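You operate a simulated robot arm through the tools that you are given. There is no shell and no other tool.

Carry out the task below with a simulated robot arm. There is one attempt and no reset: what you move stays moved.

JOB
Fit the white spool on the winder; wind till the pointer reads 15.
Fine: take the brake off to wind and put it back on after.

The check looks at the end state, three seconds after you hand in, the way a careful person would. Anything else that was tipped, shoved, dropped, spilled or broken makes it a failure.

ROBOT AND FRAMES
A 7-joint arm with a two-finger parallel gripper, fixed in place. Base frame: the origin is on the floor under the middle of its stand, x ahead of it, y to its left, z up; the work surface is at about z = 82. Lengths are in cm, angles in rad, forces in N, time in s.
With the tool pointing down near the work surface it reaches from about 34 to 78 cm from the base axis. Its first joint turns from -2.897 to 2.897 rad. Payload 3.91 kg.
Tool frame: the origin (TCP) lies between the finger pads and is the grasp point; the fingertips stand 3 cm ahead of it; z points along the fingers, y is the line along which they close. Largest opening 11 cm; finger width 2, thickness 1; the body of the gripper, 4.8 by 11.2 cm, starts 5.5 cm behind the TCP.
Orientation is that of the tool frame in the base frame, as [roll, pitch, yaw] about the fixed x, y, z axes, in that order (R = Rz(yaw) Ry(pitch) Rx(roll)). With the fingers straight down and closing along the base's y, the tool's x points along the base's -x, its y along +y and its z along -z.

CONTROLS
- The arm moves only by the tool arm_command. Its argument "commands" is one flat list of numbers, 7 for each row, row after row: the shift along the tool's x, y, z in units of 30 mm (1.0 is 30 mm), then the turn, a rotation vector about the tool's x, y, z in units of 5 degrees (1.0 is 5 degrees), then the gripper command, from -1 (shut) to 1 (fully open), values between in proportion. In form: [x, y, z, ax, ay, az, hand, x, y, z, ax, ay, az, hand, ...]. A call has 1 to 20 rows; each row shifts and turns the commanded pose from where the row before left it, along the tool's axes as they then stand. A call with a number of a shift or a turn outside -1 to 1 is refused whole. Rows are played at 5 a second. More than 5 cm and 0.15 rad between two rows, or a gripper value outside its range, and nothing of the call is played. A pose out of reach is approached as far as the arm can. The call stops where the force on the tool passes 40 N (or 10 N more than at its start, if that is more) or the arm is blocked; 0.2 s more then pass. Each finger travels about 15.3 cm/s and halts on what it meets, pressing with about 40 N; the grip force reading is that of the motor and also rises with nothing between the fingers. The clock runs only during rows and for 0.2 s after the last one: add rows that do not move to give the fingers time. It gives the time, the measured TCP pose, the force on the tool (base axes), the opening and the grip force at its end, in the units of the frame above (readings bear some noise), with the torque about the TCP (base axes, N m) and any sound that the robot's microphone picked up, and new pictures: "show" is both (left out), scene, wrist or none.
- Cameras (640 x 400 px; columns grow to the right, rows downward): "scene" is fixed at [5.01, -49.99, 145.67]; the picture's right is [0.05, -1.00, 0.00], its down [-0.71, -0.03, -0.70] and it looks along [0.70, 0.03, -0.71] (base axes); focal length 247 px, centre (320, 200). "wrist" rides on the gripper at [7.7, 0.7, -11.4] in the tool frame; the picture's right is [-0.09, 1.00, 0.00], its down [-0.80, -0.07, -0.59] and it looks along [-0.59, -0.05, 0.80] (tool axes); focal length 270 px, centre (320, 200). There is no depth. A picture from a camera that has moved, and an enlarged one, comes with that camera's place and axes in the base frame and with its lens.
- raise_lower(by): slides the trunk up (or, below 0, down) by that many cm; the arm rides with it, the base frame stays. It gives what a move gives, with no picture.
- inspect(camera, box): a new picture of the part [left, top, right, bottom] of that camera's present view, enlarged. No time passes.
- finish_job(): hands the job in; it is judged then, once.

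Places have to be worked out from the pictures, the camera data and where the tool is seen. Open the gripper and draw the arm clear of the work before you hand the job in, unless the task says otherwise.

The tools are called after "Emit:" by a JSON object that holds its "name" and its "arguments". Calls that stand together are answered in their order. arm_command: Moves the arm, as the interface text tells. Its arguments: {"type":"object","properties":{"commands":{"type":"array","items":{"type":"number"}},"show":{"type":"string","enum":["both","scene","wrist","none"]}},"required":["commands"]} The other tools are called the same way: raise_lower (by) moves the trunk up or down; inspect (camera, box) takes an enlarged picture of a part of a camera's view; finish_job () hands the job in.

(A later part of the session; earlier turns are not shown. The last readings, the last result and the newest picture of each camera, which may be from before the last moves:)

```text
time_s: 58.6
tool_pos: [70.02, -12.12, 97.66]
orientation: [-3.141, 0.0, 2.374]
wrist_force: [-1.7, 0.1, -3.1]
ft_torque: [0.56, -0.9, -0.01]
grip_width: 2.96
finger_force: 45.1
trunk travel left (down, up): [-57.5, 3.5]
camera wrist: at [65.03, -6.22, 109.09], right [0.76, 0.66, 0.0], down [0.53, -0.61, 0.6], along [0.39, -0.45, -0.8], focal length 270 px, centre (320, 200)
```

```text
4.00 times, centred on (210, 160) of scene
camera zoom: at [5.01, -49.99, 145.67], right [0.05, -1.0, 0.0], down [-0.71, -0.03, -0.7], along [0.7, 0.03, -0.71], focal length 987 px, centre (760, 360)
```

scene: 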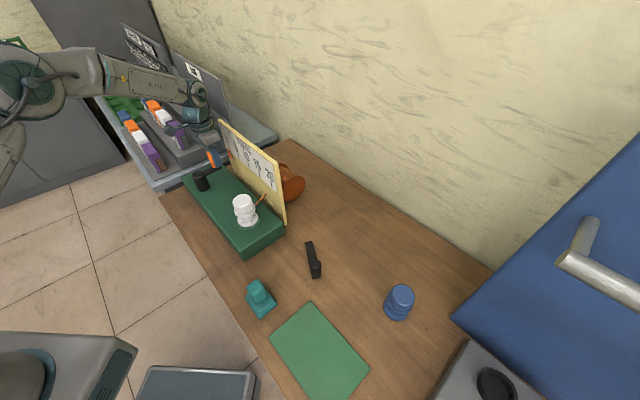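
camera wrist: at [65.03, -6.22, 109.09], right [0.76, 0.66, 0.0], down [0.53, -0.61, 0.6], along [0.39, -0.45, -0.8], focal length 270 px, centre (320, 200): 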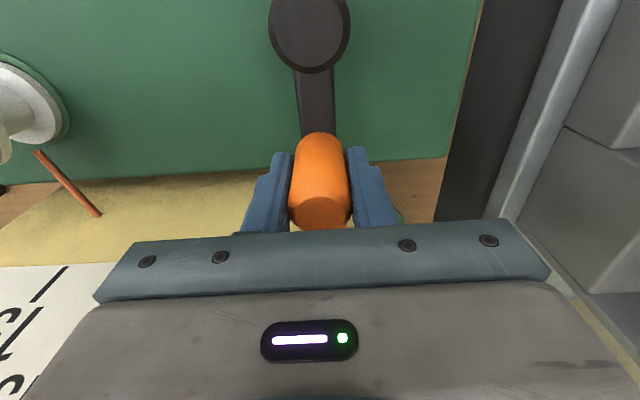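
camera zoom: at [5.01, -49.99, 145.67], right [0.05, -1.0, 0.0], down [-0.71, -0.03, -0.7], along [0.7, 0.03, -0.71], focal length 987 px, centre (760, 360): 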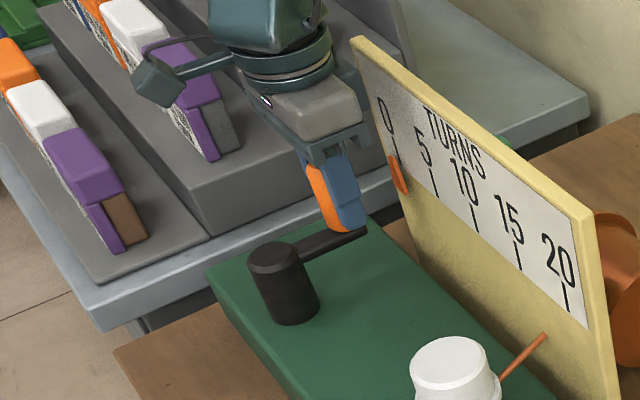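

I have the handle, and the hub is 6.7 cm back along the tool's x. I'll test a small counter-clockwise arc of about 10°, as seen from above, and see whether it turns freely and which way the pointer goes.

Emit:
{"name": "arm_command", "arguments": {"commands": [0.009, 0.195, 0, 0, 0, 0, -1, 0.025, 0.193, 0, 0, 0, 0, -1, 0, 0, 0, 0, 0, 0, -1], "show": "both"}}

Emit:
{"name": "inspect", "arguments": {"camera": "scene", "box": [210, 120, 290, 180]}}

```text
time_s: 59.4
tool_pos: [70.95, -11.08, 97.66]
orientation: [3.141, 0.001, 2.374]
wrist_force: [-6.1, 1.0, -3.3]
ft_torque: [0.57, -0.69, 0.03]
grip_width: 2.95
finger_force: 44.5
trunk travel left (down, up): [-57.5, 3.5]
camera wrist: at [65.82, -5.26, 109.09], right [0.76, 0.66, 0.0], down [0.53, -0.61, 0.59], along [0.39, -0.45, -0.8], focal length 270 px, centre (320, 200)
```

scene: 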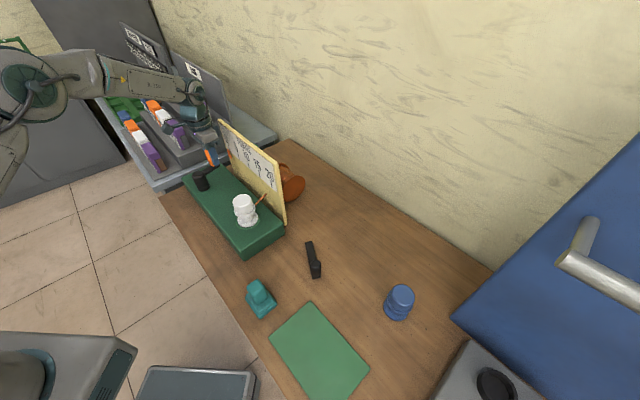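
wrist: 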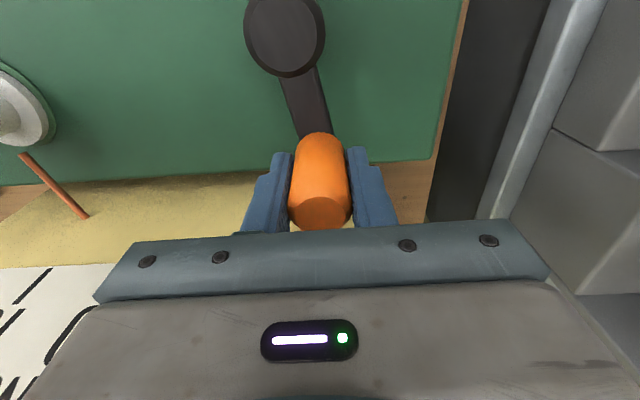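

```text
6.67 times, centred on (250, 150) of scene
camera zoom: at [5.01, -49.99, 145.67], right [0.05, -1.0, 0.0], down [-0.71, -0.03, -0.7], along [0.7, 0.03, -0.71], focal length 1645 px, centre (787, 533)
```

zoom: 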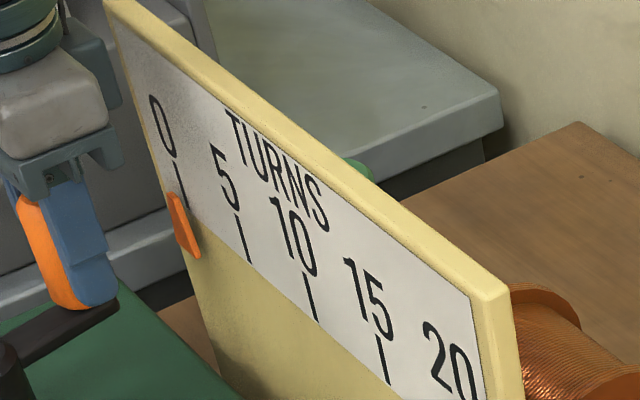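

It turns with only about 6 N, so the brake is off. I'll continue counter-clockwise to about 130° and check the pointer and forces.

Emit:
{"name": "arm_command", "arguments": {"commands": [0.2653, 0.7288, 0, 0, 0, 0, -1, 0.4985, 0.5941, 0, 0, 0, 0, -1, 0.6717, 0.3878, 0, 0, 0, 0, -1, 0.7638, 0.1347, 0, 0, 0, 0, -1, 0.7638, -0.1347, 0, 0, 0, 0, -1, 0.6717, -0.3878, 0, 0, 0, 0, -1, 0, 0, 0, 0, 0, 0, -1], "show": "both"}}

Emit:
{"name": "inspect", "arguments": {"camera": "scene", "box": [210, 120, 290, 180]}}

```text
time_s: 61.0
tool_pos: [65.96, -0.98, 97.73]
orientation: [-3.139, 0.0, 2.372]
wrist_force: [-1.2, -21.0, -20.5]
ft_torque: [0.31, -1.64, 0.06]
grip_width: 2.95
finger_force: 45.4
trunk travel left (down, up): [-57.5, 3.5]
camera wrist: at [60.79, 4.86, 109.1], right [0.76, 0.65, 0.0], down [0.53, -0.61, 0.6], along [0.39, -0.45, -0.8], focal length 270 px, centre (320, 200)
```

scene: 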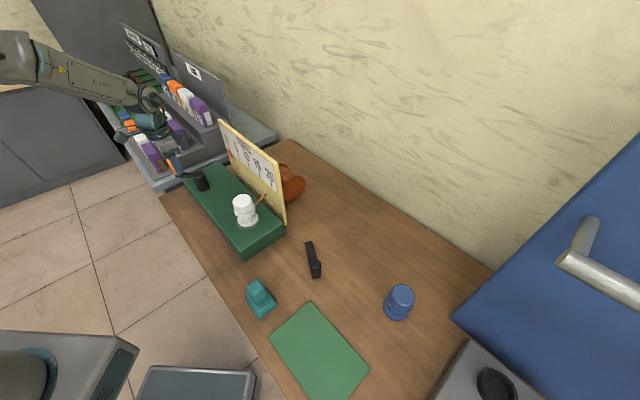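
wrist: 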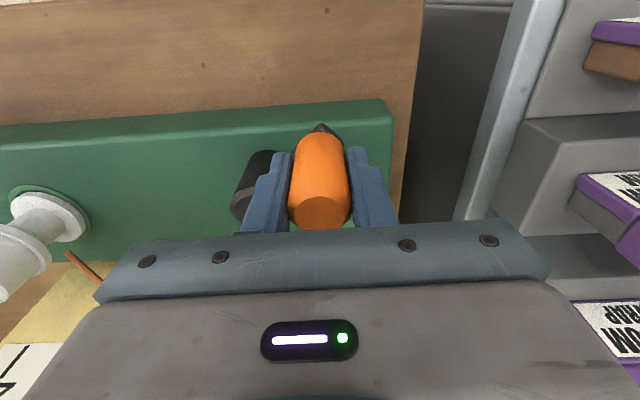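

```text
6.67 times, centred on (250, 150) of scene
camera zoom: at [5.01, -49.99, 145.67], right [0.05, -1.0, 0.0], down [-0.71, -0.03, -0.7], along [0.7, 0.03, -0.71], focal length 1645 px, centre (787, 533)
```

zoom: 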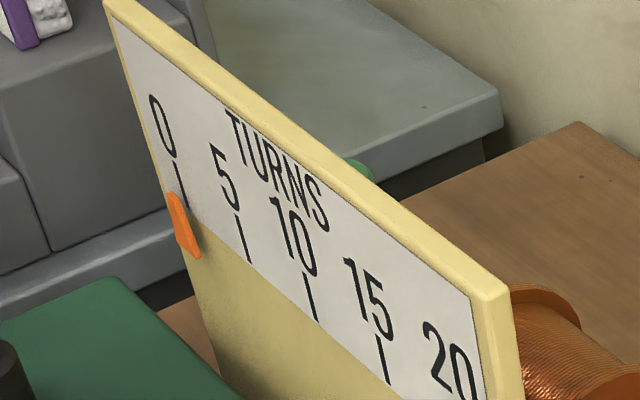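

The crank turned about 130°, but the pointer looks unchanged. I'll enlarge the pointer against the 0 mark to be sure.

Emit:
{"name": "inspect", "arguments": {"camera": "scene", "box": [220, 130, 250, 165]}}

```text
11.43 times, centred on (235, 148) of scene
camera zoom: at [5.01, -49.99, 145.67], right [0.05, -1.0, 0.0], down [-0.71, -0.03, -0.7], along [0.7, 0.03, -0.71], focal length 2819 px, centre (1291, 800)
```

zoom: 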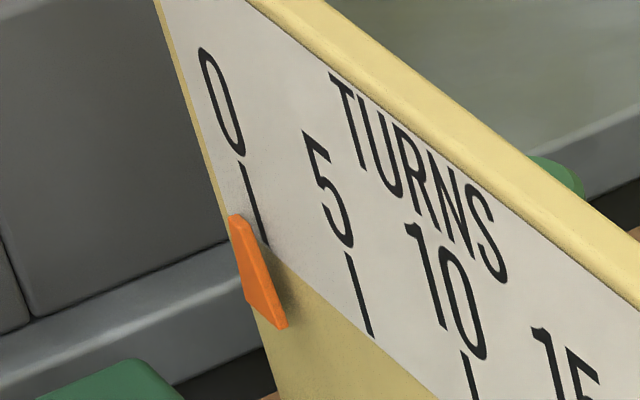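

The pointer hasn't moved, so counter-clockwise doesn't wind. I'll reverse along a slightly smaller circle (R ≈ 6.6) and go clockwise past the starting point.

Emit:
{"name": "arm_command", "arguments": {"commands": [-0.7166, 0.3567, 0, 0, 0, 0, -1, -0.7524, 0.1327, 0, 0, 0, 0, -1, -0.7524, -0.1327, 0, 0, 0, 0, -1, -0.6617, -0.382, 0, 0, 0, 0, -1, -0.4911, -0.5853, 0, 0, 0, 0, -1, -0.2613, -0.7179, 0, 0, 0, 0, -1, 0, -0.764, 0, 0, 0, 0, -1, 0, 0, 0, 0, 0, 0, -1], "show": "wrist"}}

Emit:
{"name": "inspect", "arguments": {"camera": "scene", "box": [220, 130, 250, 165]}}

```text
time_s: 62.8
tool_pos: [69.36, -12.81, 97.83]
orientation: [-3.141, 0.001, 2.374]
wrist_force: [-7.6, 9.4, -22.0]
ft_torque: [0.89, -0.64, -0.01]
grip_width: 2.95
finger_force: 45.0
trunk travel left (down, up): [-57.5, 3.5]
camera wrist: at [64.32, -6.89, 109.19], right [0.76, 0.66, 0.0], down [0.53, -0.61, 0.59], along [0.39, -0.45, -0.8], focal length 270 px, centre (320, 200)
```

wrist: 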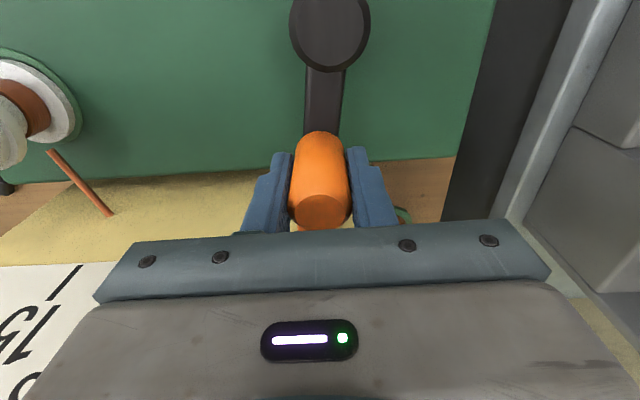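

```text
11.43 times, centred on (235, 148) of scene
camera zoom: at [5.01, -49.99, 145.67], right [0.05, -1.0, 0.0], down [-0.71, -0.03, -0.7], along [0.7, 0.03, -0.71], focal length 2819 px, centre (1291, 800)
```

zoom: 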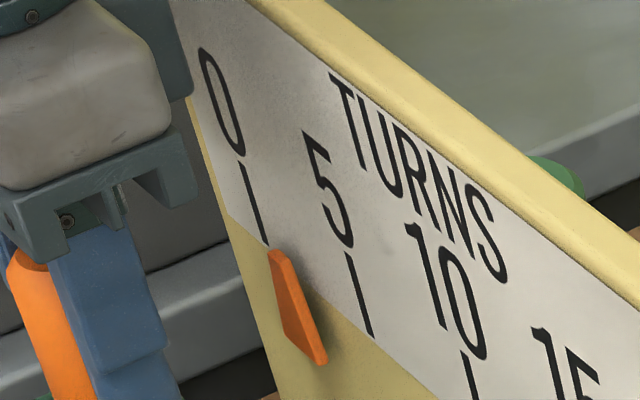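

Clockwise winds: copper now shows on the spool, and the pointer has moved about 2 turns for about 136° of crank, so roughly 5 counts per crank turn. I'll continue clockwise half a turn and check again.

Emit:
{"name": "arm_command", "arguments": {"commands": [0.2692, -0.7097, 0, 0, 0, 0, -1, 0.4874, -0.5809, 0, 0, 0, 0, -1, 0.6567, -0.3792, 0, 0, 0, 0, -1, 0.7468, -0.1317, 0, 0, 0, 0, -1, 0.7468, 0.1317, 0, 0, 0, 0, -1, 0.6567, 0.3792, 0, 0, 0, 0, -1, 0.4874, 0.5809, 0, 0, 0, 0, -1, 0.2594, 0.7126, 0, 0, 0, 0, -1, 0, 0.7583, 0, 0, 0, 0, -1, 0, 0, 0, 0, 0, 0, -1], "show": "both"}}

Emit:
{"name": "inspect", "arguments": {"camera": "scene", "box": [220, 125, 290, 195]}}

```text
time_s: 65.0
tool_pos: [61.96, -2.23, 97.78]
orientation: [3.141, -0.003, 2.373]
wrist_force: [1.9, 0.1, -15.5]
ft_torque: [1.15, -0.27, 0.0]
grip_width: 2.97
finger_force: 45.0
trunk travel left (down, up): [-57.5, 3.5]
camera wrist: at [56.81, 3.72, 109.22], right [0.75, 0.66, 0.0], down [0.53, -0.61, 0.59], along [0.39, -0.45, -0.8], focal length 270 px, centre (320, 200)
```

scene: 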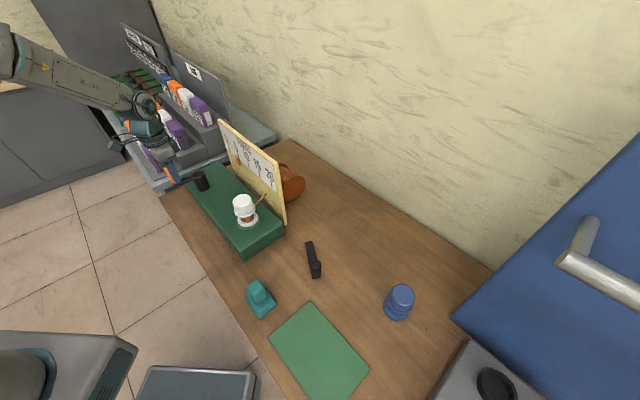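
wrist: 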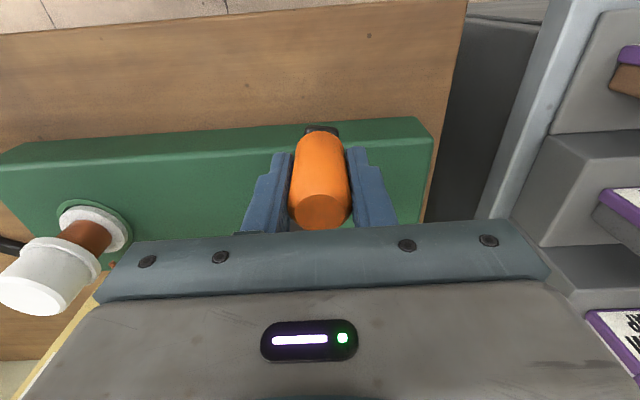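

```text
5.71 times, centred on (255, 160) of scene
camera zoom: at [5.01, -49.99, 145.67], right [0.05, -1.0, 0.0], down [-0.71, -0.03, -0.7], along [0.7, 0.03, -0.71], focal length 1410 px, centre (691, 429)
```

zoom: 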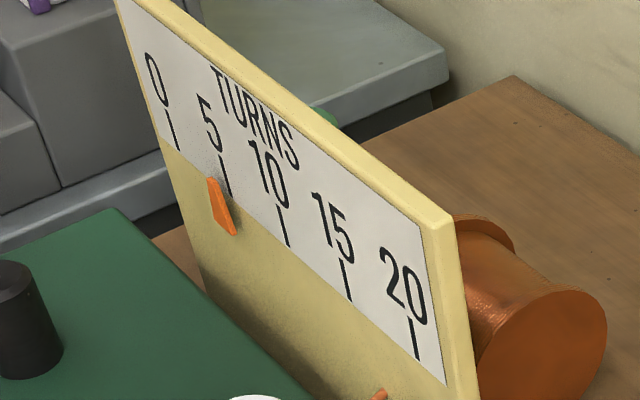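

The pointer reads about 4.6 after 0.9 of a crank turn, which confirms about 5 counts per turn, and the forces are low. I'll make one more full clockwise turn, which should bring it to about 9.5.

Emit:
{"name": "arm_command", "arguments": {"commands": [-0.2594, 0.7126, 0, 0, 0, 0, -1, -0.4874, 0.5809, 0, 0, 0, 0, -1, -0.6567, 0.3792, 0, 0, 0, 0, -1, -0.7468, 0.1317, 0, 0, 0, 0, -1, -0.7468, -0.1317, 0, 0, 0, 0, -1, -0.6567, -0.3792, 0, 0, 0, 0, -1, -0.4874, -0.5809, 0, 0, 0, 0, -1, -0.2594, -0.7126, 0, 0, 0, 0, -1, 0, -0.7583, 0, 0, 0, 0, -1, 0.2594, -0.7126, 0, 0, 0, 0, -1, 0.4874, -0.5809, 0, 0, 0, 0, -1, 0.6567, -0.3792, 0, 0, 0, 0, -1, 0.7468, -0.1317, 0, 0, 0, 0, -1, 0.7468, 0.1317, 0, 0, 0, 0, -1, 0.6567, 0.3792, 0, 0, 0, 0, -1, 0.4874, 0.5809, 0, 0, 0, 0, -1, 0.2594, 0.7126, 0, 0, 0, 0, -1, 0, 0.7583, 0, 0, 0, 0, -1, 0, 0, 0, 0, 0, 0, -1], "show": "both"}}

Emit:
{"name": "inspect", "arguments": {"camera": "scene", "box": [220, 125, 290, 195]}}

```text
time_s: 69.0
tool_pos: [61.92, -2.24, 97.77]
orientation: [-3.14, 0.003, 2.37]
wrist_force: [3.6, -0.8, -0.7]
ft_torque: [0.44, 1.28, -0.03]
grip_width: 2.97
finger_force: 45.4
trunk travel left (down, up): [-57.5, 3.5]
camera wrist: at [56.75, 3.7, 109.23], right [0.76, 0.66, 0.0], down [0.53, -0.61, 0.6], along [0.39, -0.45, -0.8], focal length 270 px, centre (320, 200)
```

scene: 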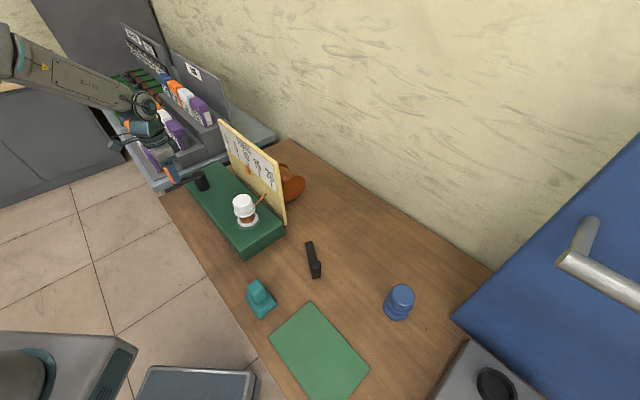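
wrist: 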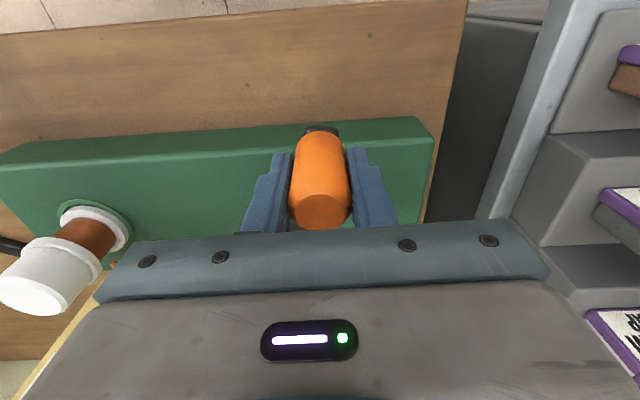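

```text
5.71 times, centred on (255, 160) of scene
camera zoom: at [5.01, -49.99, 145.67], right [0.05, -1.0, 0.0], down [-0.71, -0.03, -0.7], along [0.7, 0.03, -0.71], focal length 1410 px, centre (691, 429)
```

zoom: 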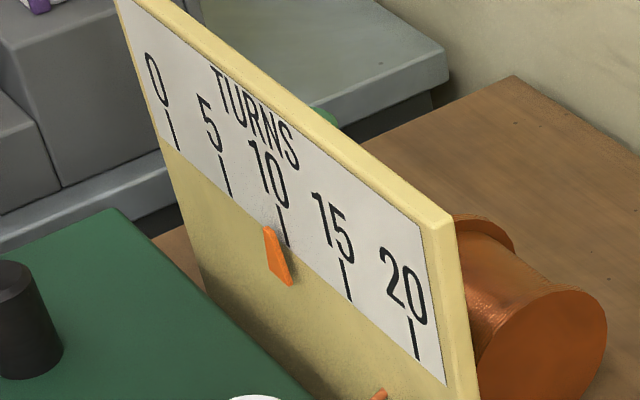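

The pointer reads about 9.5. I'll turn 340° more clockwise, to about 14.2, then check closely and fine-tune the rest.

Emit:
{"name": "arm_command", "arguments": {"commands": [-0.2594, 0.7126, 0, 0, 0, 0, -1, -0.4874, 0.5809, 0, 0, 0, 0, -1, -0.6567, 0.3792, 0, 0, 0, 0, -1, -0.7468, 0.1317, 0, 0, 0, 0, -1, -0.7468, -0.1317, 0, 0, 0, 0, -1, -0.6567, -0.3792, 0, 0, 0, 0, -1, -0.4874, -0.5809, 0, 0, 0, 0, -1, -0.2594, -0.7126, 0, 0, 0, 0, -1, 0, -0.7583, 0, 0, 0, 0, -1, 0.2594, -0.7126, 0, 0, 0, 0, -1, 0.4874, -0.5809, 0, 0, 0, 0, -1, 0.6567, -0.3792, 0, 0, 0, 0, -1, 0.7468, -0.1317, 0, 0, 0, 0, -1, 0.7468, 0.1317, 0, 0, 0, 0, -1, 0.6567, 0.3792, 0, 0, 0, 0, -1, 0.4874, 0.5809, 0, 0, 0, 0, -1, 0.2594, 0.7126, 0, 0, 0, 0, -1, 0, 0, 0, 0, 0, 0, -1], "show": "both"}}

Emit:
{"name": "inspect", "arguments": {"camera": "scene", "box": [220, 125, 290, 195]}}

Emit:
{"name": "inspect", "arguments": {"camera": "scene", "box": [245, 155, 280, 190]}}

```text
time_s: 72.8
tool_pos: [60.09, -3.94, 97.81]
orientation: [3.141, 0.003, 2.373]
wrist_force: [5.8, -3.1, 21.3]
ft_torque: [-1.06, 0.71, 0.01]
grip_width: 2.97
finger_force: 45.2
trunk travel left (down, up): [-57.5, 3.5]
camera wrist: at [54.93, 1.9, 109.22], right [0.76, 0.66, 0.0], down [0.52, -0.61, 0.6], along [0.39, -0.45, -0.8], focal length 270 px, centre (320, 200)
```

scene: 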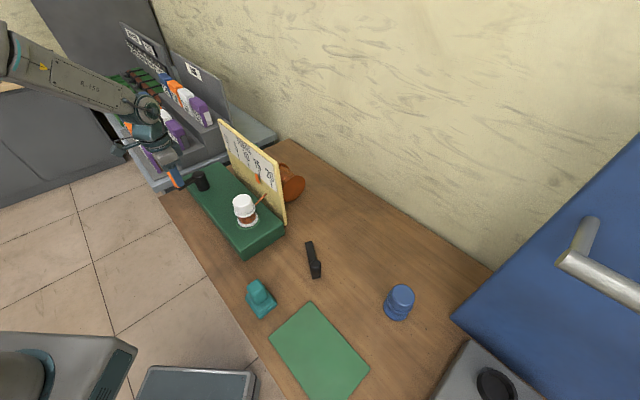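
wrist: 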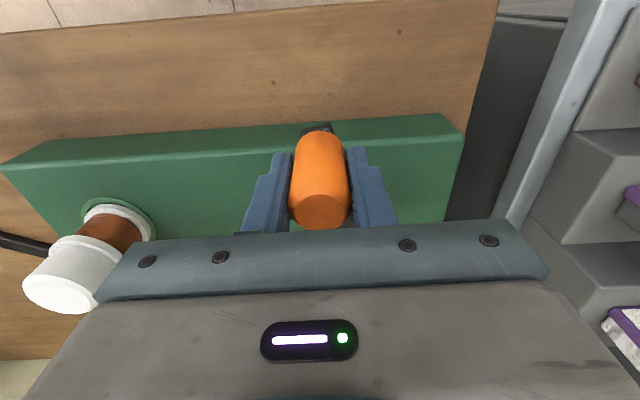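

```text
5.71 times, centred on (255, 160) of scene
camera zoom: at [5.01, -49.99, 145.67], right [0.05, -1.0, 0.0], down [-0.71, -0.03, -0.7], along [0.7, 0.03, -0.71], focal length 1410 px, centre (691, 429)
```

zoom: 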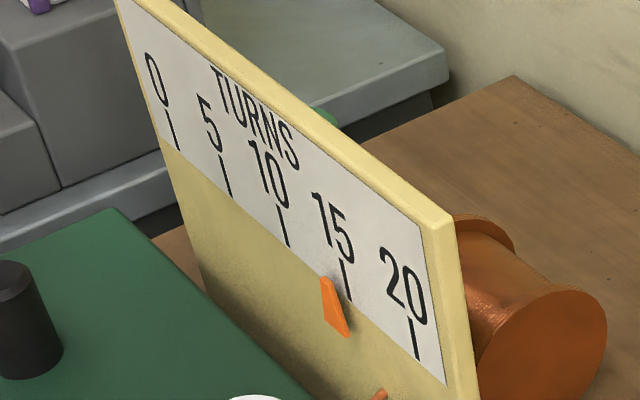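

```text
11.43 times, centred on (262, 172) of scene
camera zoom: at [5.01, -49.99, 145.67], right [0.05, -1.0, 0.0], down [-0.71, -0.03, -0.7], along [0.7, 0.03, -0.71], focal length 2819 px, centre (977, 514)
```

zoom: 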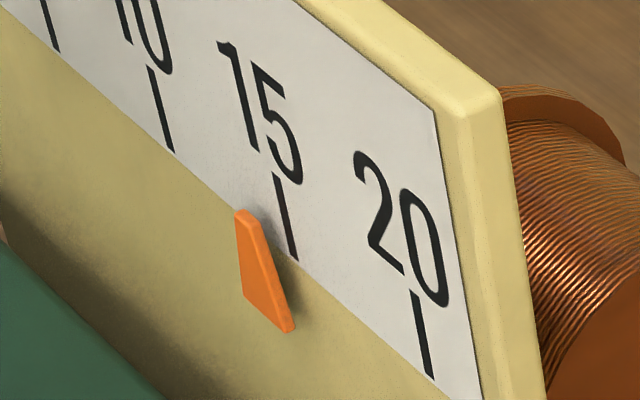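

It reads about 14.2 to 14.4. I'll turn about 40° more, then release the handle and rise so the camera can read the pointer face-on.

Emit:
{"name": "arm_command", "arguments": {"commands": [0, 0.7583, 0, 0, 0, 0, -1, -0.2594, 0.7126, 0, 0, 0, 0, -1, 0, 0, 0, 0, 0, 0, -1, 0, 0, 0, 0, 0, 0, -1], "show": "none"}}

Emit:
{"name": "inspect", "arguments": {"camera": "scene", "box": [245, 155, 280, 190]}}

```text
time_s: 73.8
tool_pos: [63.6, -1.28, 97.92]
orientation: [3.141, 0.001, 2.375]
wrist_force: [-1.1, 0.6, 21.1]
ft_torque: [0.07, 1.46, -0.02]
grip_width: 2.97
finger_force: 44.7
trunk travel left (down, up): [-57.5, 3.5]
```

```text
11.43 times, centred on (262, 172) of scene
camera zoom: at [5.01, -49.99, 145.67], right [0.05, -1.0, 0.0], down [-0.71, -0.03, -0.7], along [0.7, 0.03, -0.71], focal length 2819 px, centre (977, 514)
```

zoom: 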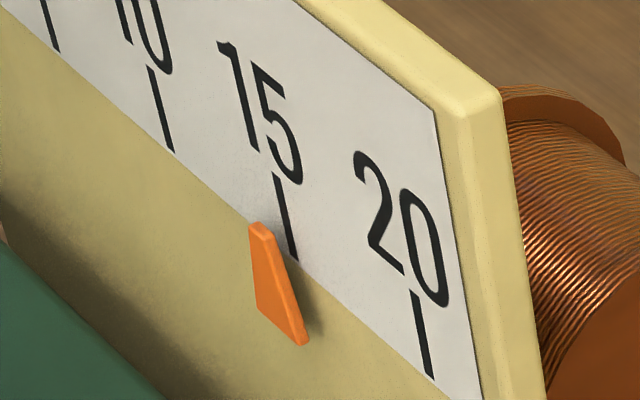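

By crank angle it should be about 14.7, and by the scene picture about 15. I'll release the handle gently, rise, and read it face-on.

Emit:
{"name": "arm_command", "arguments": {"commands": [0, 0, 0, 0, 0, 0, 0.1, 0, 0, 0, 0, 0, 0, 0.1, 0, 0, 0, 0, 0, 0, 0.1, 0, 0, -0.5, 0, 0, 0, 0.1, 0, 0, -0.9, 0, 0, 0, 0.1, 0, 0, -0.9, 0, 0, 0, 0.1, 0, 0, -0.9, 0, 0, 0, 0.1, 0, 0, -0.9, 0, 0, 0, 0.1, 0, 0, 0, 0, 0, 0, 0.1], "show": "both"}}

Emit:
{"name": "inspect", "arguments": {"camera": "scene", "box": [245, 155, 280, 190]}}

```text
time_s: 75.8
tool_pos: [63.62, -1.25, 109.96]
orientation: [-3.141, 0.002, 2.374]
wrist_force: [0.3, 0.5, 0.7]
ft_torque: [0.0, 0.01, -0.04]
grip_width: 6.07
finger_force: 0.0
trunk travel left (down, up): [-57.5, 3.5]
camera wrist: at [58.59, 4.61, 121.4], right [0.76, 0.66, 0.0], down [0.53, -0.61, 0.6], along [0.39, -0.45, -0.8], focal length 270 px, centre (320, 200)
```

scene: 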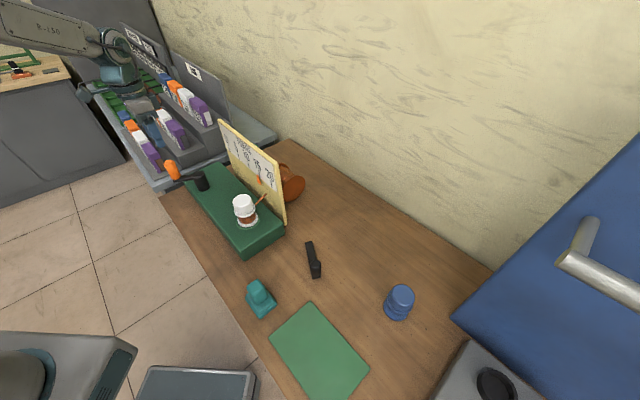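
wrist: 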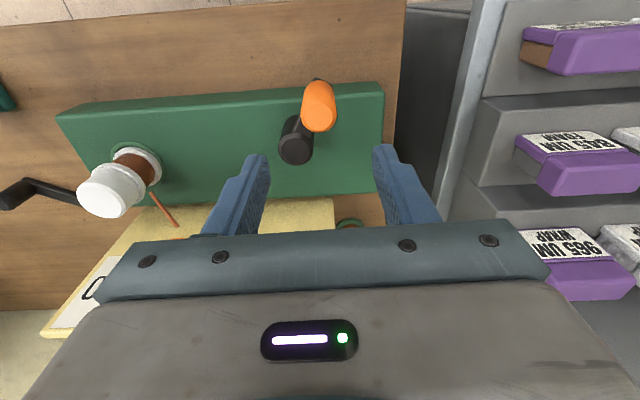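

```text
11.43 times, centred on (262, 172) of scene
camera zoom: at [5.01, -49.99, 145.67], right [0.05, -1.0, 0.0], down [-0.71, -0.03, -0.7], along [0.7, 0.03, -0.71], focal length 2819 px, centre (977, 514)
```

zoom: 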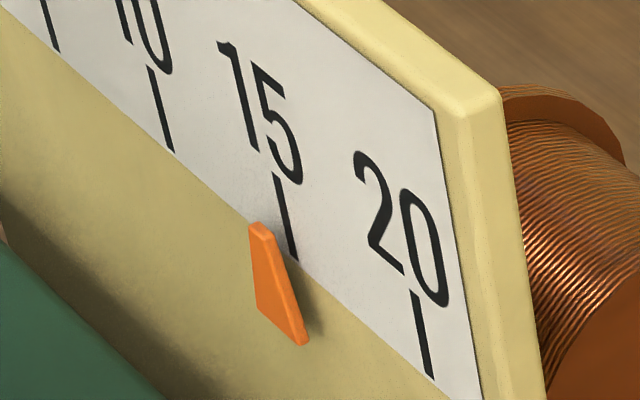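

The crank held still when released. I'll move so the camera lies square in front of the 15 mark and read the pointer without parallax.

Emit:
{"name": "arm_command", "arguments": {"commands": [-0.329, -0.967, 0, 0, 0, 0, 0.3, -0.329, -0.967, 0, 0, 0, 0, 0.3, -0.329, -0.967, 0, 0, 0, 0, 0.3, -0.329, -0.967, 0, 0, 0, 0, 0.3, -0.329, -0.967, 0, 0, 0, 0, 0.3, -0.329, -0.967, 0, 0, 0, 0, 0.3, -0.329, -0.967, 0, 0, 0, 0, 0.3, -0.329, -0.967, 0, 0, 0, 0, 0.3, 0, 0, 0, 0, 0, 0, 0.3], "show": "wrist"}}

Emit:
{"name": "inspect", "arguments": {"camera": "wrist", "box": [260, 130, 380, 230]}}

```text
time_s: 77.8
tool_pos: [53.29, -23.28, 110.16]
orientation: [3.14, 0.001, 2.375]
wrist_force: [0.2, 1.2, 0.1]
ft_torque: [-0.01, -0.01, 0.0]
grip_width: 7.15
finger_force: 0.1
trunk travel left (down, up): [-57.5, 3.5]
camera wrist: at [48.1, -17.52, 121.68], right [0.76, 0.66, 0.0], down [0.53, -0.61, 0.6], along [0.39, -0.45, -0.8], focal length 270 px, centre (320, 200)
```

wrist: 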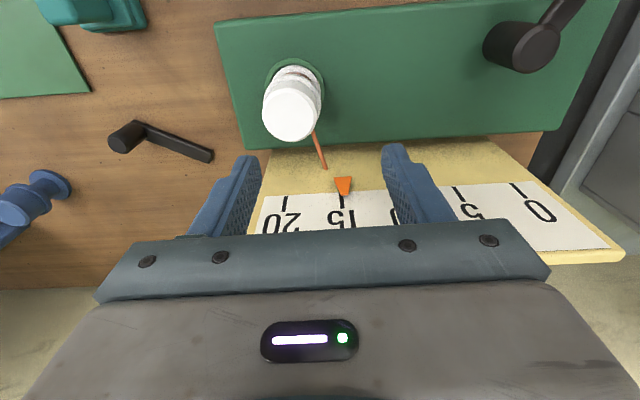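

```text
4.00 times, centred on (320, 180) of wrist
camera zoom: at [48.1, -17.52, 121.68], right [0.76, 0.66, 0.0], down [0.53, -0.61, 0.6], along [0.39, -0.45, -0.8], focal length 1081 px, centre (320, 280)
```

zoom: 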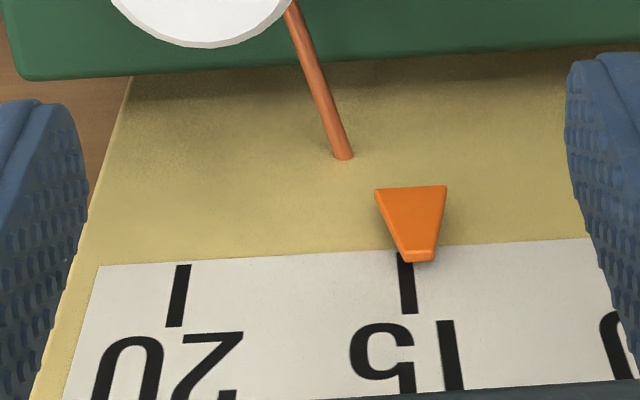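

Face-on, the pointer reads 14.70, which matches my crank-angle count exactly, so I need about 21.6° more. I'll retrace the path back to the handle and grip it again.

Emit:
{"name": "arm_command", "arguments": {"commands": [0.329, 0.967, 0, 0, 0, 0, 0.1, 0.329, 0.967, 0, 0, 0, 0, 0.1, 0.329, 0.967, 0, 0, 0, 0, 0.1, 0.329, 0.967, 0, 0, 0, 0, 0.1, 0.329, 0.967, 0, 0, 0, 0, 0.1, 0.329, 0.967, 0, 0, 0, 0, 0.1, 0.329, 0.967, 0, 0, 0, 0, 0.1, 0.329, 0.967, 0, 0, 0, 0, 0.1, 0, 0, 0.9, 0, 0, 0, 0.1, 0, 0, 0, 0, 0, 0, 0.1], "show": "wrist"}}

Emit:
{"name": "inspect", "arguments": {"camera": "wrist", "box": [240, 60, 400, 220]}}

```text
time_s: 80.0
tool_pos: [63.97, -1.15, 107.24]
orientation: [3.141, 0.003, 2.375]
wrist_force: [0.0, -0.8, -0.2]
ft_torque: [-0.02, -0.03, -0.02]
grip_width: 6.06
finger_force: 0.0
trunk travel left (down, up): [-57.5, 3.5]
camera wrist: at [58.87, 4.79, 118.66], right [0.76, 0.66, 0.0], down [0.53, -0.61, 0.6], along [0.39, -0.45, -0.8], focal length 270 px, centre (320, 200)
```

wrist: 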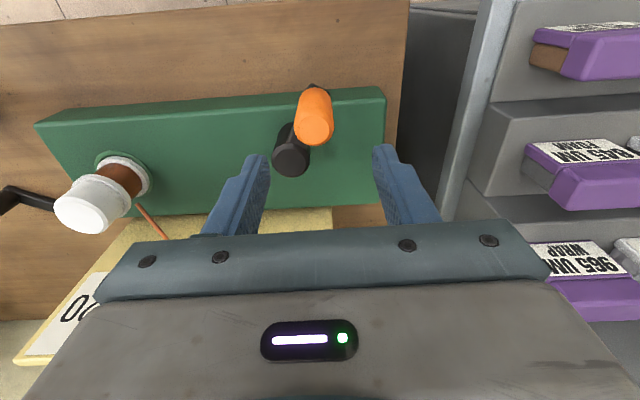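

```text
2.50 times, centred on (320, 140) of wrist
camera zoom: at [58.87, 4.79, 118.66], right [0.76, 0.66, 0.0], down [0.53, -0.61, 0.6], along [0.39, -0.45, -0.8], focal length 676 px, centre (320, 350)
```

zoom: 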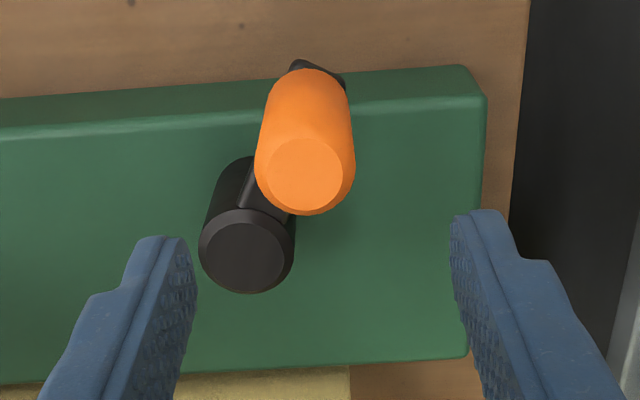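

The handle is 0.4 cm off in the finger direction. I'll correct that, then lower and close.

Emit:
{"name": "arm_command", "arguments": {"commands": [0.02, -0.13, 0, 0, 0, 0, 0.1, 0, 0, 0.78, 0, 0, 0, 0.1, 0, 0, 0.78, 0, 0, 0, 0.1, 0, 0, 0.78, 0, 0, 0, 0.1, 0, 0, 0.78, 0, 0, 0, 0.1, 0, 0, 0, 0, 0, 0, 0.1], "show": "wrist"}}

Emit:
{"name": "inspect", "arguments": {"camera": "wrist", "box": [240, 100, 400, 240]}}

```text
time_s: 81.4
tool_pos: [63.47, -1.73, 98.03]
orientation: [-3.141, 0.003, 2.372]
wrist_force: [-0.1, -0.2, 0.0]
ft_torque: [0.02, 0.01, 0.01]
grip_width: 6.07
finger_force: 0.0
trunk travel left (down, up): [-57.5, 3.5]
camera wrist: at [58.47, 4.22, 109.42], right [0.76, 0.66, 0.0], down [0.53, -0.61, 0.6], along [0.39, -0.45, -0.8], focal length 270 px, centre (320, 200)
```

wrist: 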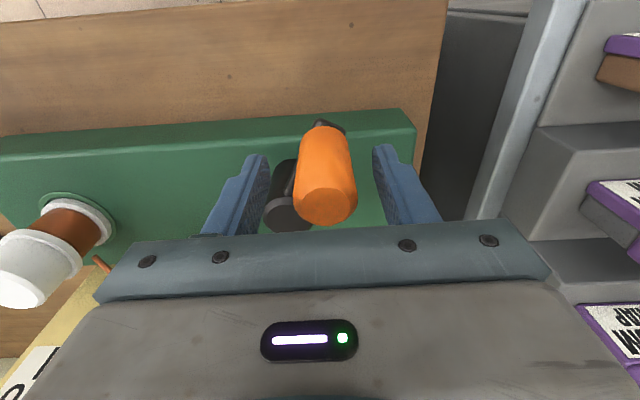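

```text
2.86 times, centred on (320, 170) of wrist
camera zoom: at [58.47, 4.22, 109.42], right [0.76, 0.66, 0.0], down [0.53, -0.61, 0.6], along [0.39, -0.45, -0.8], focal length 772 px, centre (320, 286)
```

zoom: 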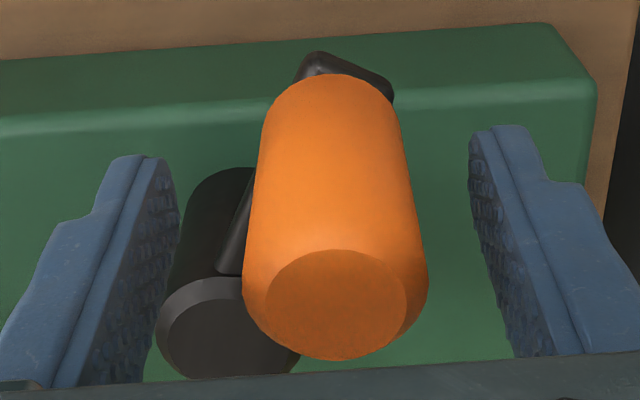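

The handle now sits 0.29 cm the other way. I'll centre it so closing doesn't nudge the crank, then close.

Emit:
{"name": "arm_command", "arguments": {"commands": [-0.015, 0.095, 0, 0, 0, 0, 0.1, 0, 0, 0, 0, 0, 0, 0.1, 0, 0, 0, 0, 0, 0, -0.2, 0, 0, 0, 0, 0, 0, -0.3, 0, 0, 0, 0, 0, 0, -1, 0, 0, 0, 0, 0, 0, -1, 0, 0, 0, 0, 0, 0, -1], "show": "scene"}}

Emit:
{"name": "inspect", "arguments": {"camera": "scene", "box": [245, 155, 280, 190]}}

```text
time_s: 83.0
tool_pos: [63.82, -1.3, 98.08]
orientation: [3.141, 0.002, 2.372]
wrist_force: [-1.1, -1.1, 1.4]
ft_torque: [0.65, -0.58, 0.0]
grip_width: 2.96
finger_force: 44.6
trunk travel left (down, up): [-57.5, 3.5]
```

scene: 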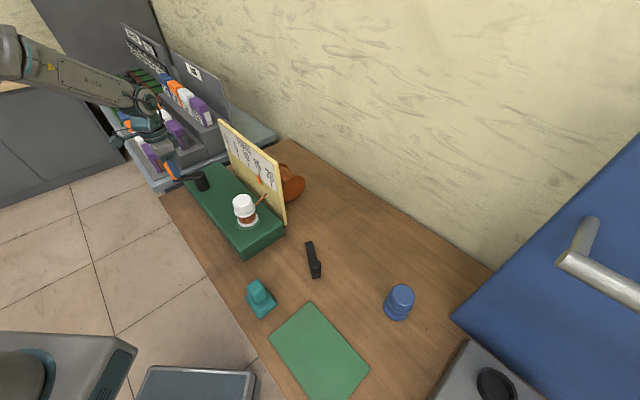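

```text
11.43 times, centred on (262, 172) of scene
camera zoom: at [5.01, -49.99, 145.67], right [0.05, -1.0, 0.0], down [-0.71, -0.03, -0.7], along [0.7, 0.03, -0.71], focal length 2819 px, centre (977, 514)
```

zoom: 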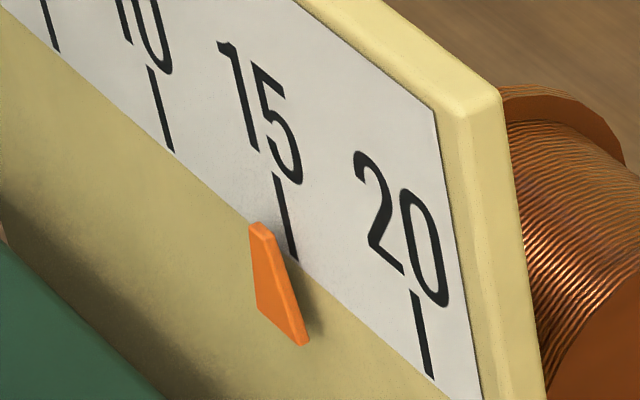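

The grip is centred and the pointer hasn't changed. I'll turn the last 20.5° clockwise, to a handle angle of about 86.6°, which is exactly three turns from where winding began.

Emit:
{"name": "arm_command", "arguments": {"commands": [-0.216, 0.319, 0, 0, 0, 0, -1, -0.268, 0.274, 0, 0, 0, 0, -1, 0, 0, 0, 0, 0, 0, -1, 0, 0, 0, 0, 0, 0, -1], "show": "none"}}

Emit:
{"name": "arm_command", "arguments": {"commands": [0, 0, 0, 0, 0, 0, -1], "show": "none"}}

Emit:
{"name": "inspect", "arguments": {"camera": "scene", "box": [245, 155, 280, 190]}}

```text
time_s: 84.0
tool_pos: [65.96, -1.15, 98.17]
orientation: [-3.141, 0.002, 2.371]
wrist_force: [-1.4, -3.6, 1.7]
ft_torque: [0.86, -0.36, -0.01]
grip_width: 2.94
finger_force: 44.9
trunk travel left (down, up): [-57.5, 3.5]
```

```text
time_s: 84.4
tool_pos: [65.9, -1.13, 98.12]
orientation: [-3.14, 0.002, 2.372]
wrist_force: [-1.5, -4.6, 3.2]
ft_torque: [0.73, -0.51, -0.02]
grip_width: 2.92
finger_force: 44.5
trunk travel left (down, up): [-57.5, 3.5]
```

```text
11.43 times, centred on (262, 172) of scene
camera zoom: at [5.01, -49.99, 145.67], right [0.05, -1.0, 0.0], down [-0.71, -0.03, -0.7], along [0.7, 0.03, -0.71], focal length 2819 px, centre (977, 514)
```

zoom: 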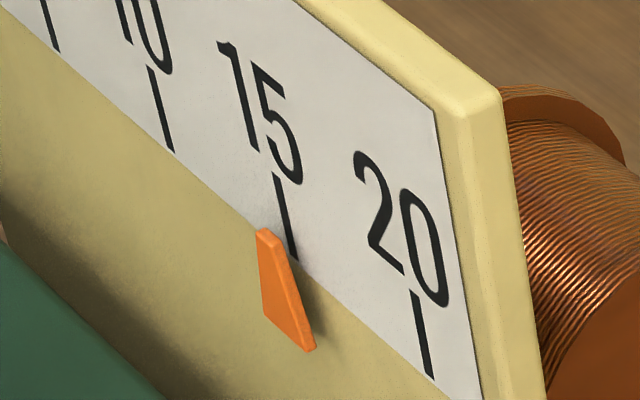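

The handle is at 87° and the pointer has moved on by about 0.3, so it should read 15.0. I'll release, rise and verify face-on.

Emit:
{"name": "arm_command", "arguments": {"commands": [0, 0, 0, 0, 0, 0, 0.1, 0, 0, 0, 0, 0, 0, 0.1, 0, 0, 0, 0, 0, 0, 0.1, 0, 0, -0.5, 0, 0, 0, 0.1, 0, 0, -0.9, 0, 0, 0, 0.1, 0, 0, -0.9, 0, 0, 0, 0.1, 0, 0, -0.9, 0, 0, 0, 0.1, 0, 0, -0.9, 0, 0, 0, 0.1, -0.4, -0.967, 0, 0, 0, 0, 0.3, -0.4, -0.967, 0, 0, 0, 0, 0.3, -0.4, -0.967, 0, 0, 0, 0, 0.3, -0.35, -0.967, 0, 0, 0, 0, 0.3, -0.3, -0.967, 0, 0, 0, 0, 0.3, -0.2, -0.967, 0, 0, 0, 0, 0.3, -0.1, -0.967, 0, 0, 0, 0, 0.3, 0, -0.967, 0, 0, 0, 0, 0.3, 0, 0, 0, 0, 0, 0, 0.3], "show": "both"}}

Emit:
{"name": "inspect", "arguments": {"camera": "wrist", "box": [260, 130, 380, 230]}}

Emit:
{"name": "inspect", "arguments": {"camera": "scene", "box": [180, 125, 290, 235]}}

```text
time_s: 88.0
tool_pos: [54.21, -21.96, 110.41]
orientation: [3.14, 0.003, 2.373]
wrist_force: [0.1, -0.4, -0.3]
ft_torque: [-0.01, 0.0, 0.01]
grip_width: 7.18
finger_force: 0.2
trunk travel left (down, up): [-57.5, 3.5]
camera wrist: at [49.25, -16.12, 121.73], right [0.76, 0.66, 0.0], down [0.53, -0.61, 0.6], along [0.39, -0.45, -0.8], focal length 270 px, centre (320, 200)
```

scene: 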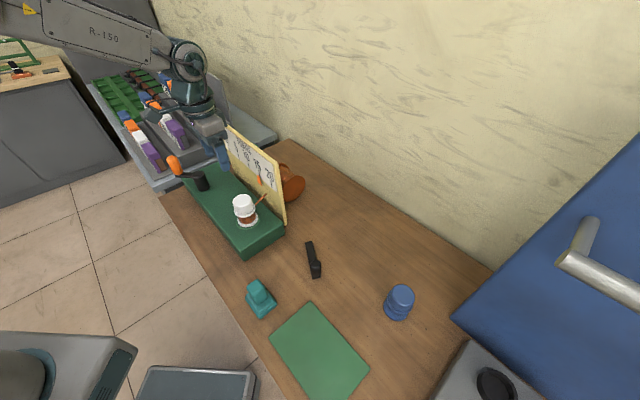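
wrist: 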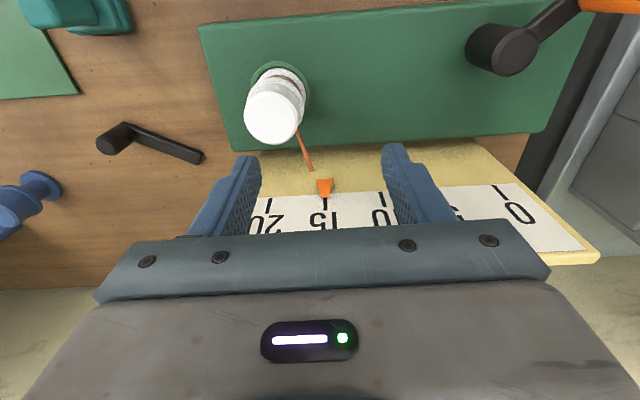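

```text
4.00 times, centred on (320, 180) of wrist
camera zoom: at [49.25, -16.12, 121.73], right [0.76, 0.66, 0.0], down [0.53, -0.61, 0.6], along [0.39, -0.45, -0.8], focal length 1081 px, centre (320, 280)
```

zoom: 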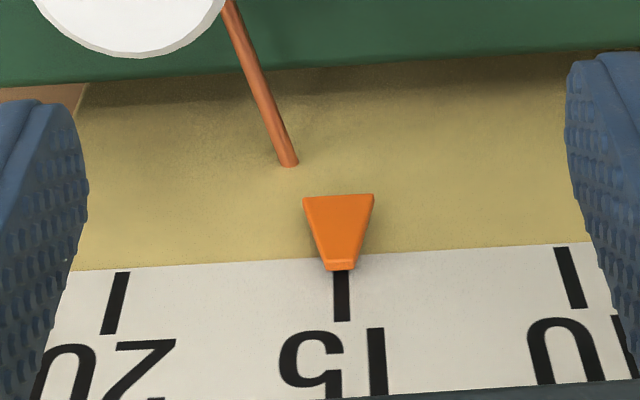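

```text
3.64 times, centred on (235, 180) of scene
camera zoom: at [5.01, -49.99, 145.67], right [0.05, -1.0, 0.0], down [-0.71, -0.03, -0.7], along [0.7, 0.03, -0.71], focal length 897 px, centre (629, 273)
```

zoom: 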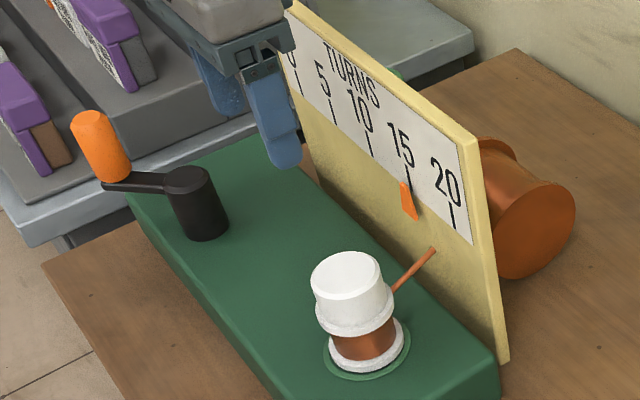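

The pointer sits squarely on the 15 mark. Now the brake goes back on: I'll move over to the lever's knob, near [37.7, -47.5], turning the hand to the lever's present angle.

Emit:
{"name": "arm_command", "arguments": {"commands": [-0.18, -0.905, 0, 0, 0, 0, 0.2, -0.18, -0.905, 0, 0, 0, 0, 0.2, -0.18, -0.905, 0, 0, 0, 0, 0.2, -0.18, -0.905, 0, 0, 0, 0, 0.2, -0.18, -0.905, 0, 0, 0, 0, 0.2, -0.18, -0.905, 0, 0, 0, 0, 0.2, -0.18, -0.905, 0, 0, 0, 0, 0.2, -0.18, -0.905, 0, 0, 0, 0, 0.2, -0.18, -0.905, 0, 0, 0, 0, 0.2, -0.18, -0.905, 0, 0, 0, 0, 0.2, -0.18, -0.905, 0, 0, 0, 0, 0.2, 0, 0, 0, 0, 0, 0, 0.2], "show": "none"}}

Emit:
{"name": "arm_command", "arguments": {"commands": [0, 0, 0.1, 0, 0, -1, 0.2, 0, 0, 0.1, 0, 0, -1, 0.2, 0, 0, 0.1, 0, 0, -1, 0.2, 0, 0, 0.1, 0, 0, -1, 0.2, 0, 0, 0.1, 0, 0, -1, 0.2, 0, 0, 0.1, 0, 0, -1, 0.2, 0, 0, 0.1, 0, 0, -1, 0.2, 0, 0, 0.1, 0, 0, -1, 0.2, 0, 0, 0.1, 0, 0, -1, 0.2, 0, 0, 0.1, 0, 0, -1, 0.2, 0, 0, 0, 0, 0, 0, 0.2], "show": "both"}}

Emit:
{"name": "inspect", "arguments": {"camera": "wrist", "box": [260, 40, 380, 160]}}

```text
time_s: 90.6
tool_pos: [37.91, -47.86, 110.44]
orientation: [-3.142, 0.002, 2.373]
wrist_force: [0.0, 0.5, -0.5]
ft_torque: [-0.03, 0.01, 0.0]
grip_width: 6.6
finger_force: 0.1
trunk travel left (down, up): [-57.5, 3.5]
```

```text
time_s: 93.0
tool_pos: [37.86, -47.78, 107.44]
orientation: [-3.141, 0.0, -3.038]
wrist_force: [0.9, -0.9, -0.1]
ft_torque: [0.02, 0.0, 0.01]
grip_width: 6.6
finger_force: 0.0
trunk travel left (down, up): [-57.5, 3.5]
camera wrist: at [30.12, -48.01, 118.8], right [-0.02, 1.0, 0.0], down [0.8, 0.01, 0.59], along [0.59, 0.01, -0.8], focal length 270 px, centre (320, 200)
```

scene: 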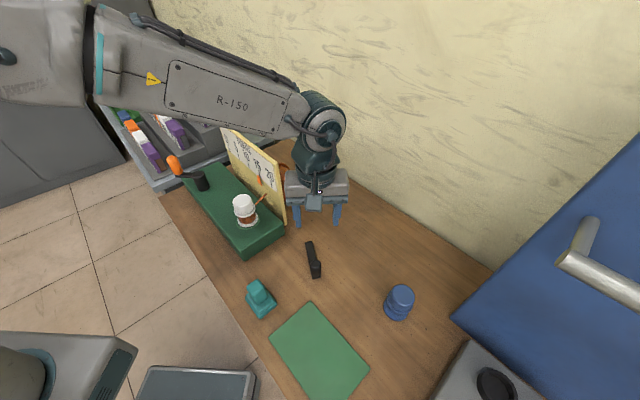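
wrist: 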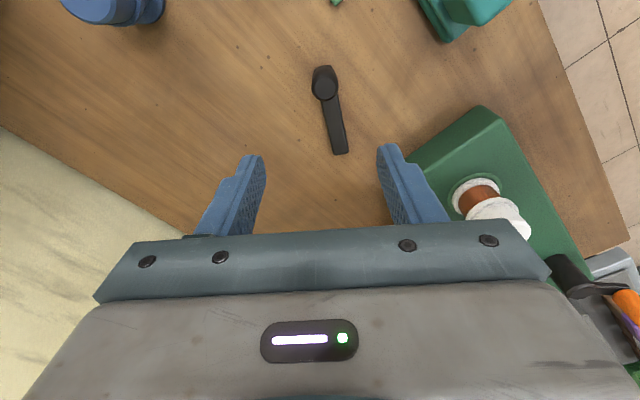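

```text
3.33 times, centred on (320, 100) of wrist
camera zoom: at [30.12, -48.01, 118.8], right [-0.02, 1.0, 0.0], down [0.8, 0.01, 0.59], along [0.59, 0.01, -0.8], focal length 901 px, centre (320, 533)
```

zoom: 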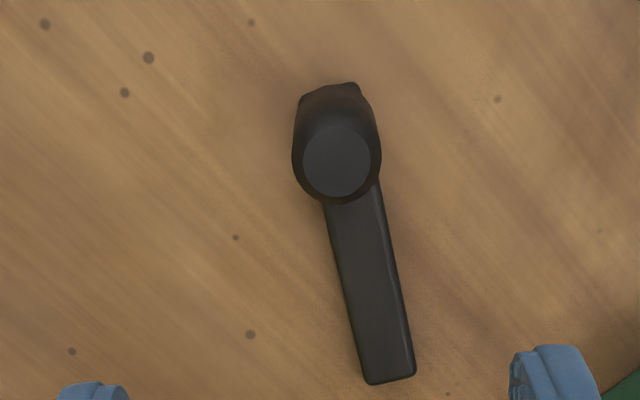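

The knob is 0.58 cm to one side of the tool axis. I'll correct for it and lower around it.

Emit:
{"name": "arm_command", "arguments": {"commands": [0.01, 0.185, 0, 0, 0, 0, 0.1, 0, 0, 0.87, 0, 0, 0, 0.1, 0, 0, 0.87, 0, 0, 0, 0.1, 0, 0, 0.87, 0, 0, 0, 0.1, 0, 0, 0.87, 0, 0, 0, 0.1, 0, 0, 0.87, 0, 0, 0, 0.1, 0, 0, 0.87, 0, 0, 0, 0.1, 0, 0, 0.87, 0, 0, 0, 0.1, 0, 0, 0.87, 0, 0, 0, 0.1, 0, 0, 0, 0, 0, 0, 0.1], "show": "wrist"}}

Emit:
{"name": "inspect", "arguments": {"camera": "wrist", "box": [220, 110, 420, 240]}}

```text
time_s: 95.2
tool_pos: [37.88, -47.42, 86.46]
orientation: [-3.14, 0.0, -3.037]
wrist_force: [0.1, 0.3, -0.3]
ft_torque: [0.01, -0.02, -0.01]
grip_width: 6.05
finger_force: 0.0
trunk travel left (down, up): [-57.5, 3.5]
camera wrist: at [30.11, -47.47, 97.85], right [-0.02, 1.0, 0.0], down [0.8, 0.01, 0.6], along [0.59, 0.01, -0.8], focal length 270 px, centre (320, 200)
```

wrist: 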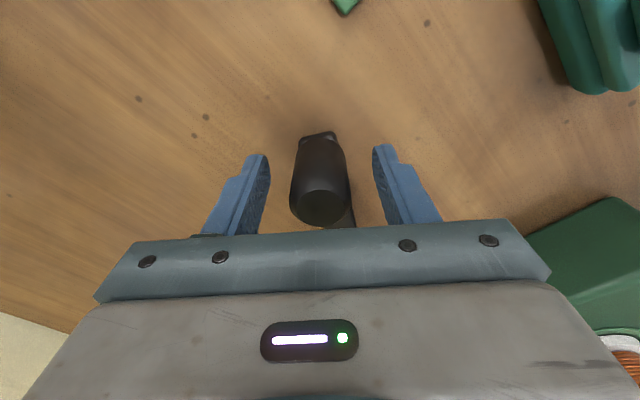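

```text
3.08 times, centred on (320, 175) of wrist
camera zoom: at [30.11, -47.47, 97.85], right [-0.02, 1.0, 0.0], down [0.8, 0.01, 0.6], along [0.59, 0.01, -0.8], focal length 832 px, centre (320, 277)
```

zoom: 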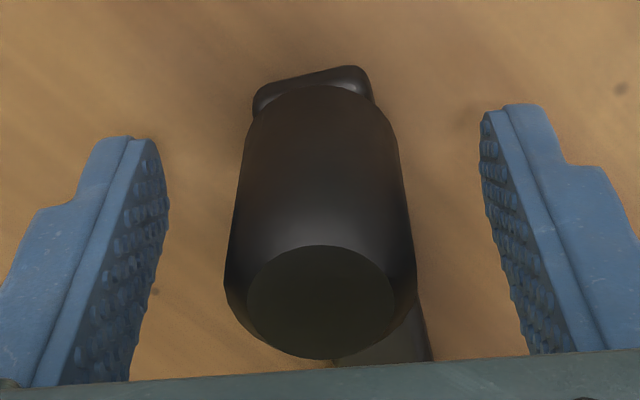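

The knob is centred. I'll close on it and swing the lever back along its arc.

Emit:
{"name": "arm_command", "arguments": {"commands": [0, 0, 0, 0, 0, 0, -1, 0, 0, 0, 0, 0, 0, -1, 0, 0, 0, 0, 0, 0, -1, 0.0323, 0.2725, 0, 0, 0, 1, -1, 0.0323, 0.2725, 0, 0, 0, 1, -1, 0.0323, 0.2725, 0, 0, 0, 1, -1, 0.0323, 0.2725, 0, 0, 0, 1, -1], "show": "wrist"}}

```text
time_s: 96.8
tool_pos: [37.57, -44.06, 86.54]
orientation: [-3.141, 0.002, 2.893]
wrist_force: [3.9, -7.1, -0.2]
ft_torque: [0.86, 0.2, -0.51]
grip_width: 2.93
finger_force: 44.7
trunk travel left (down, up): [-57.5, 3.5]
camera wrist: at [30.24, -41.45, 97.84], right [0.33, 0.94, 0.0], down [0.76, -0.26, 0.6], along [0.56, -0.2, -0.8], focal length 270 px, centre (320, 200)
```

wrist: 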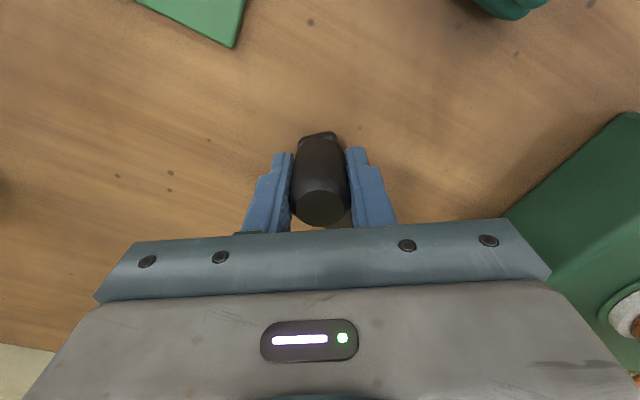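

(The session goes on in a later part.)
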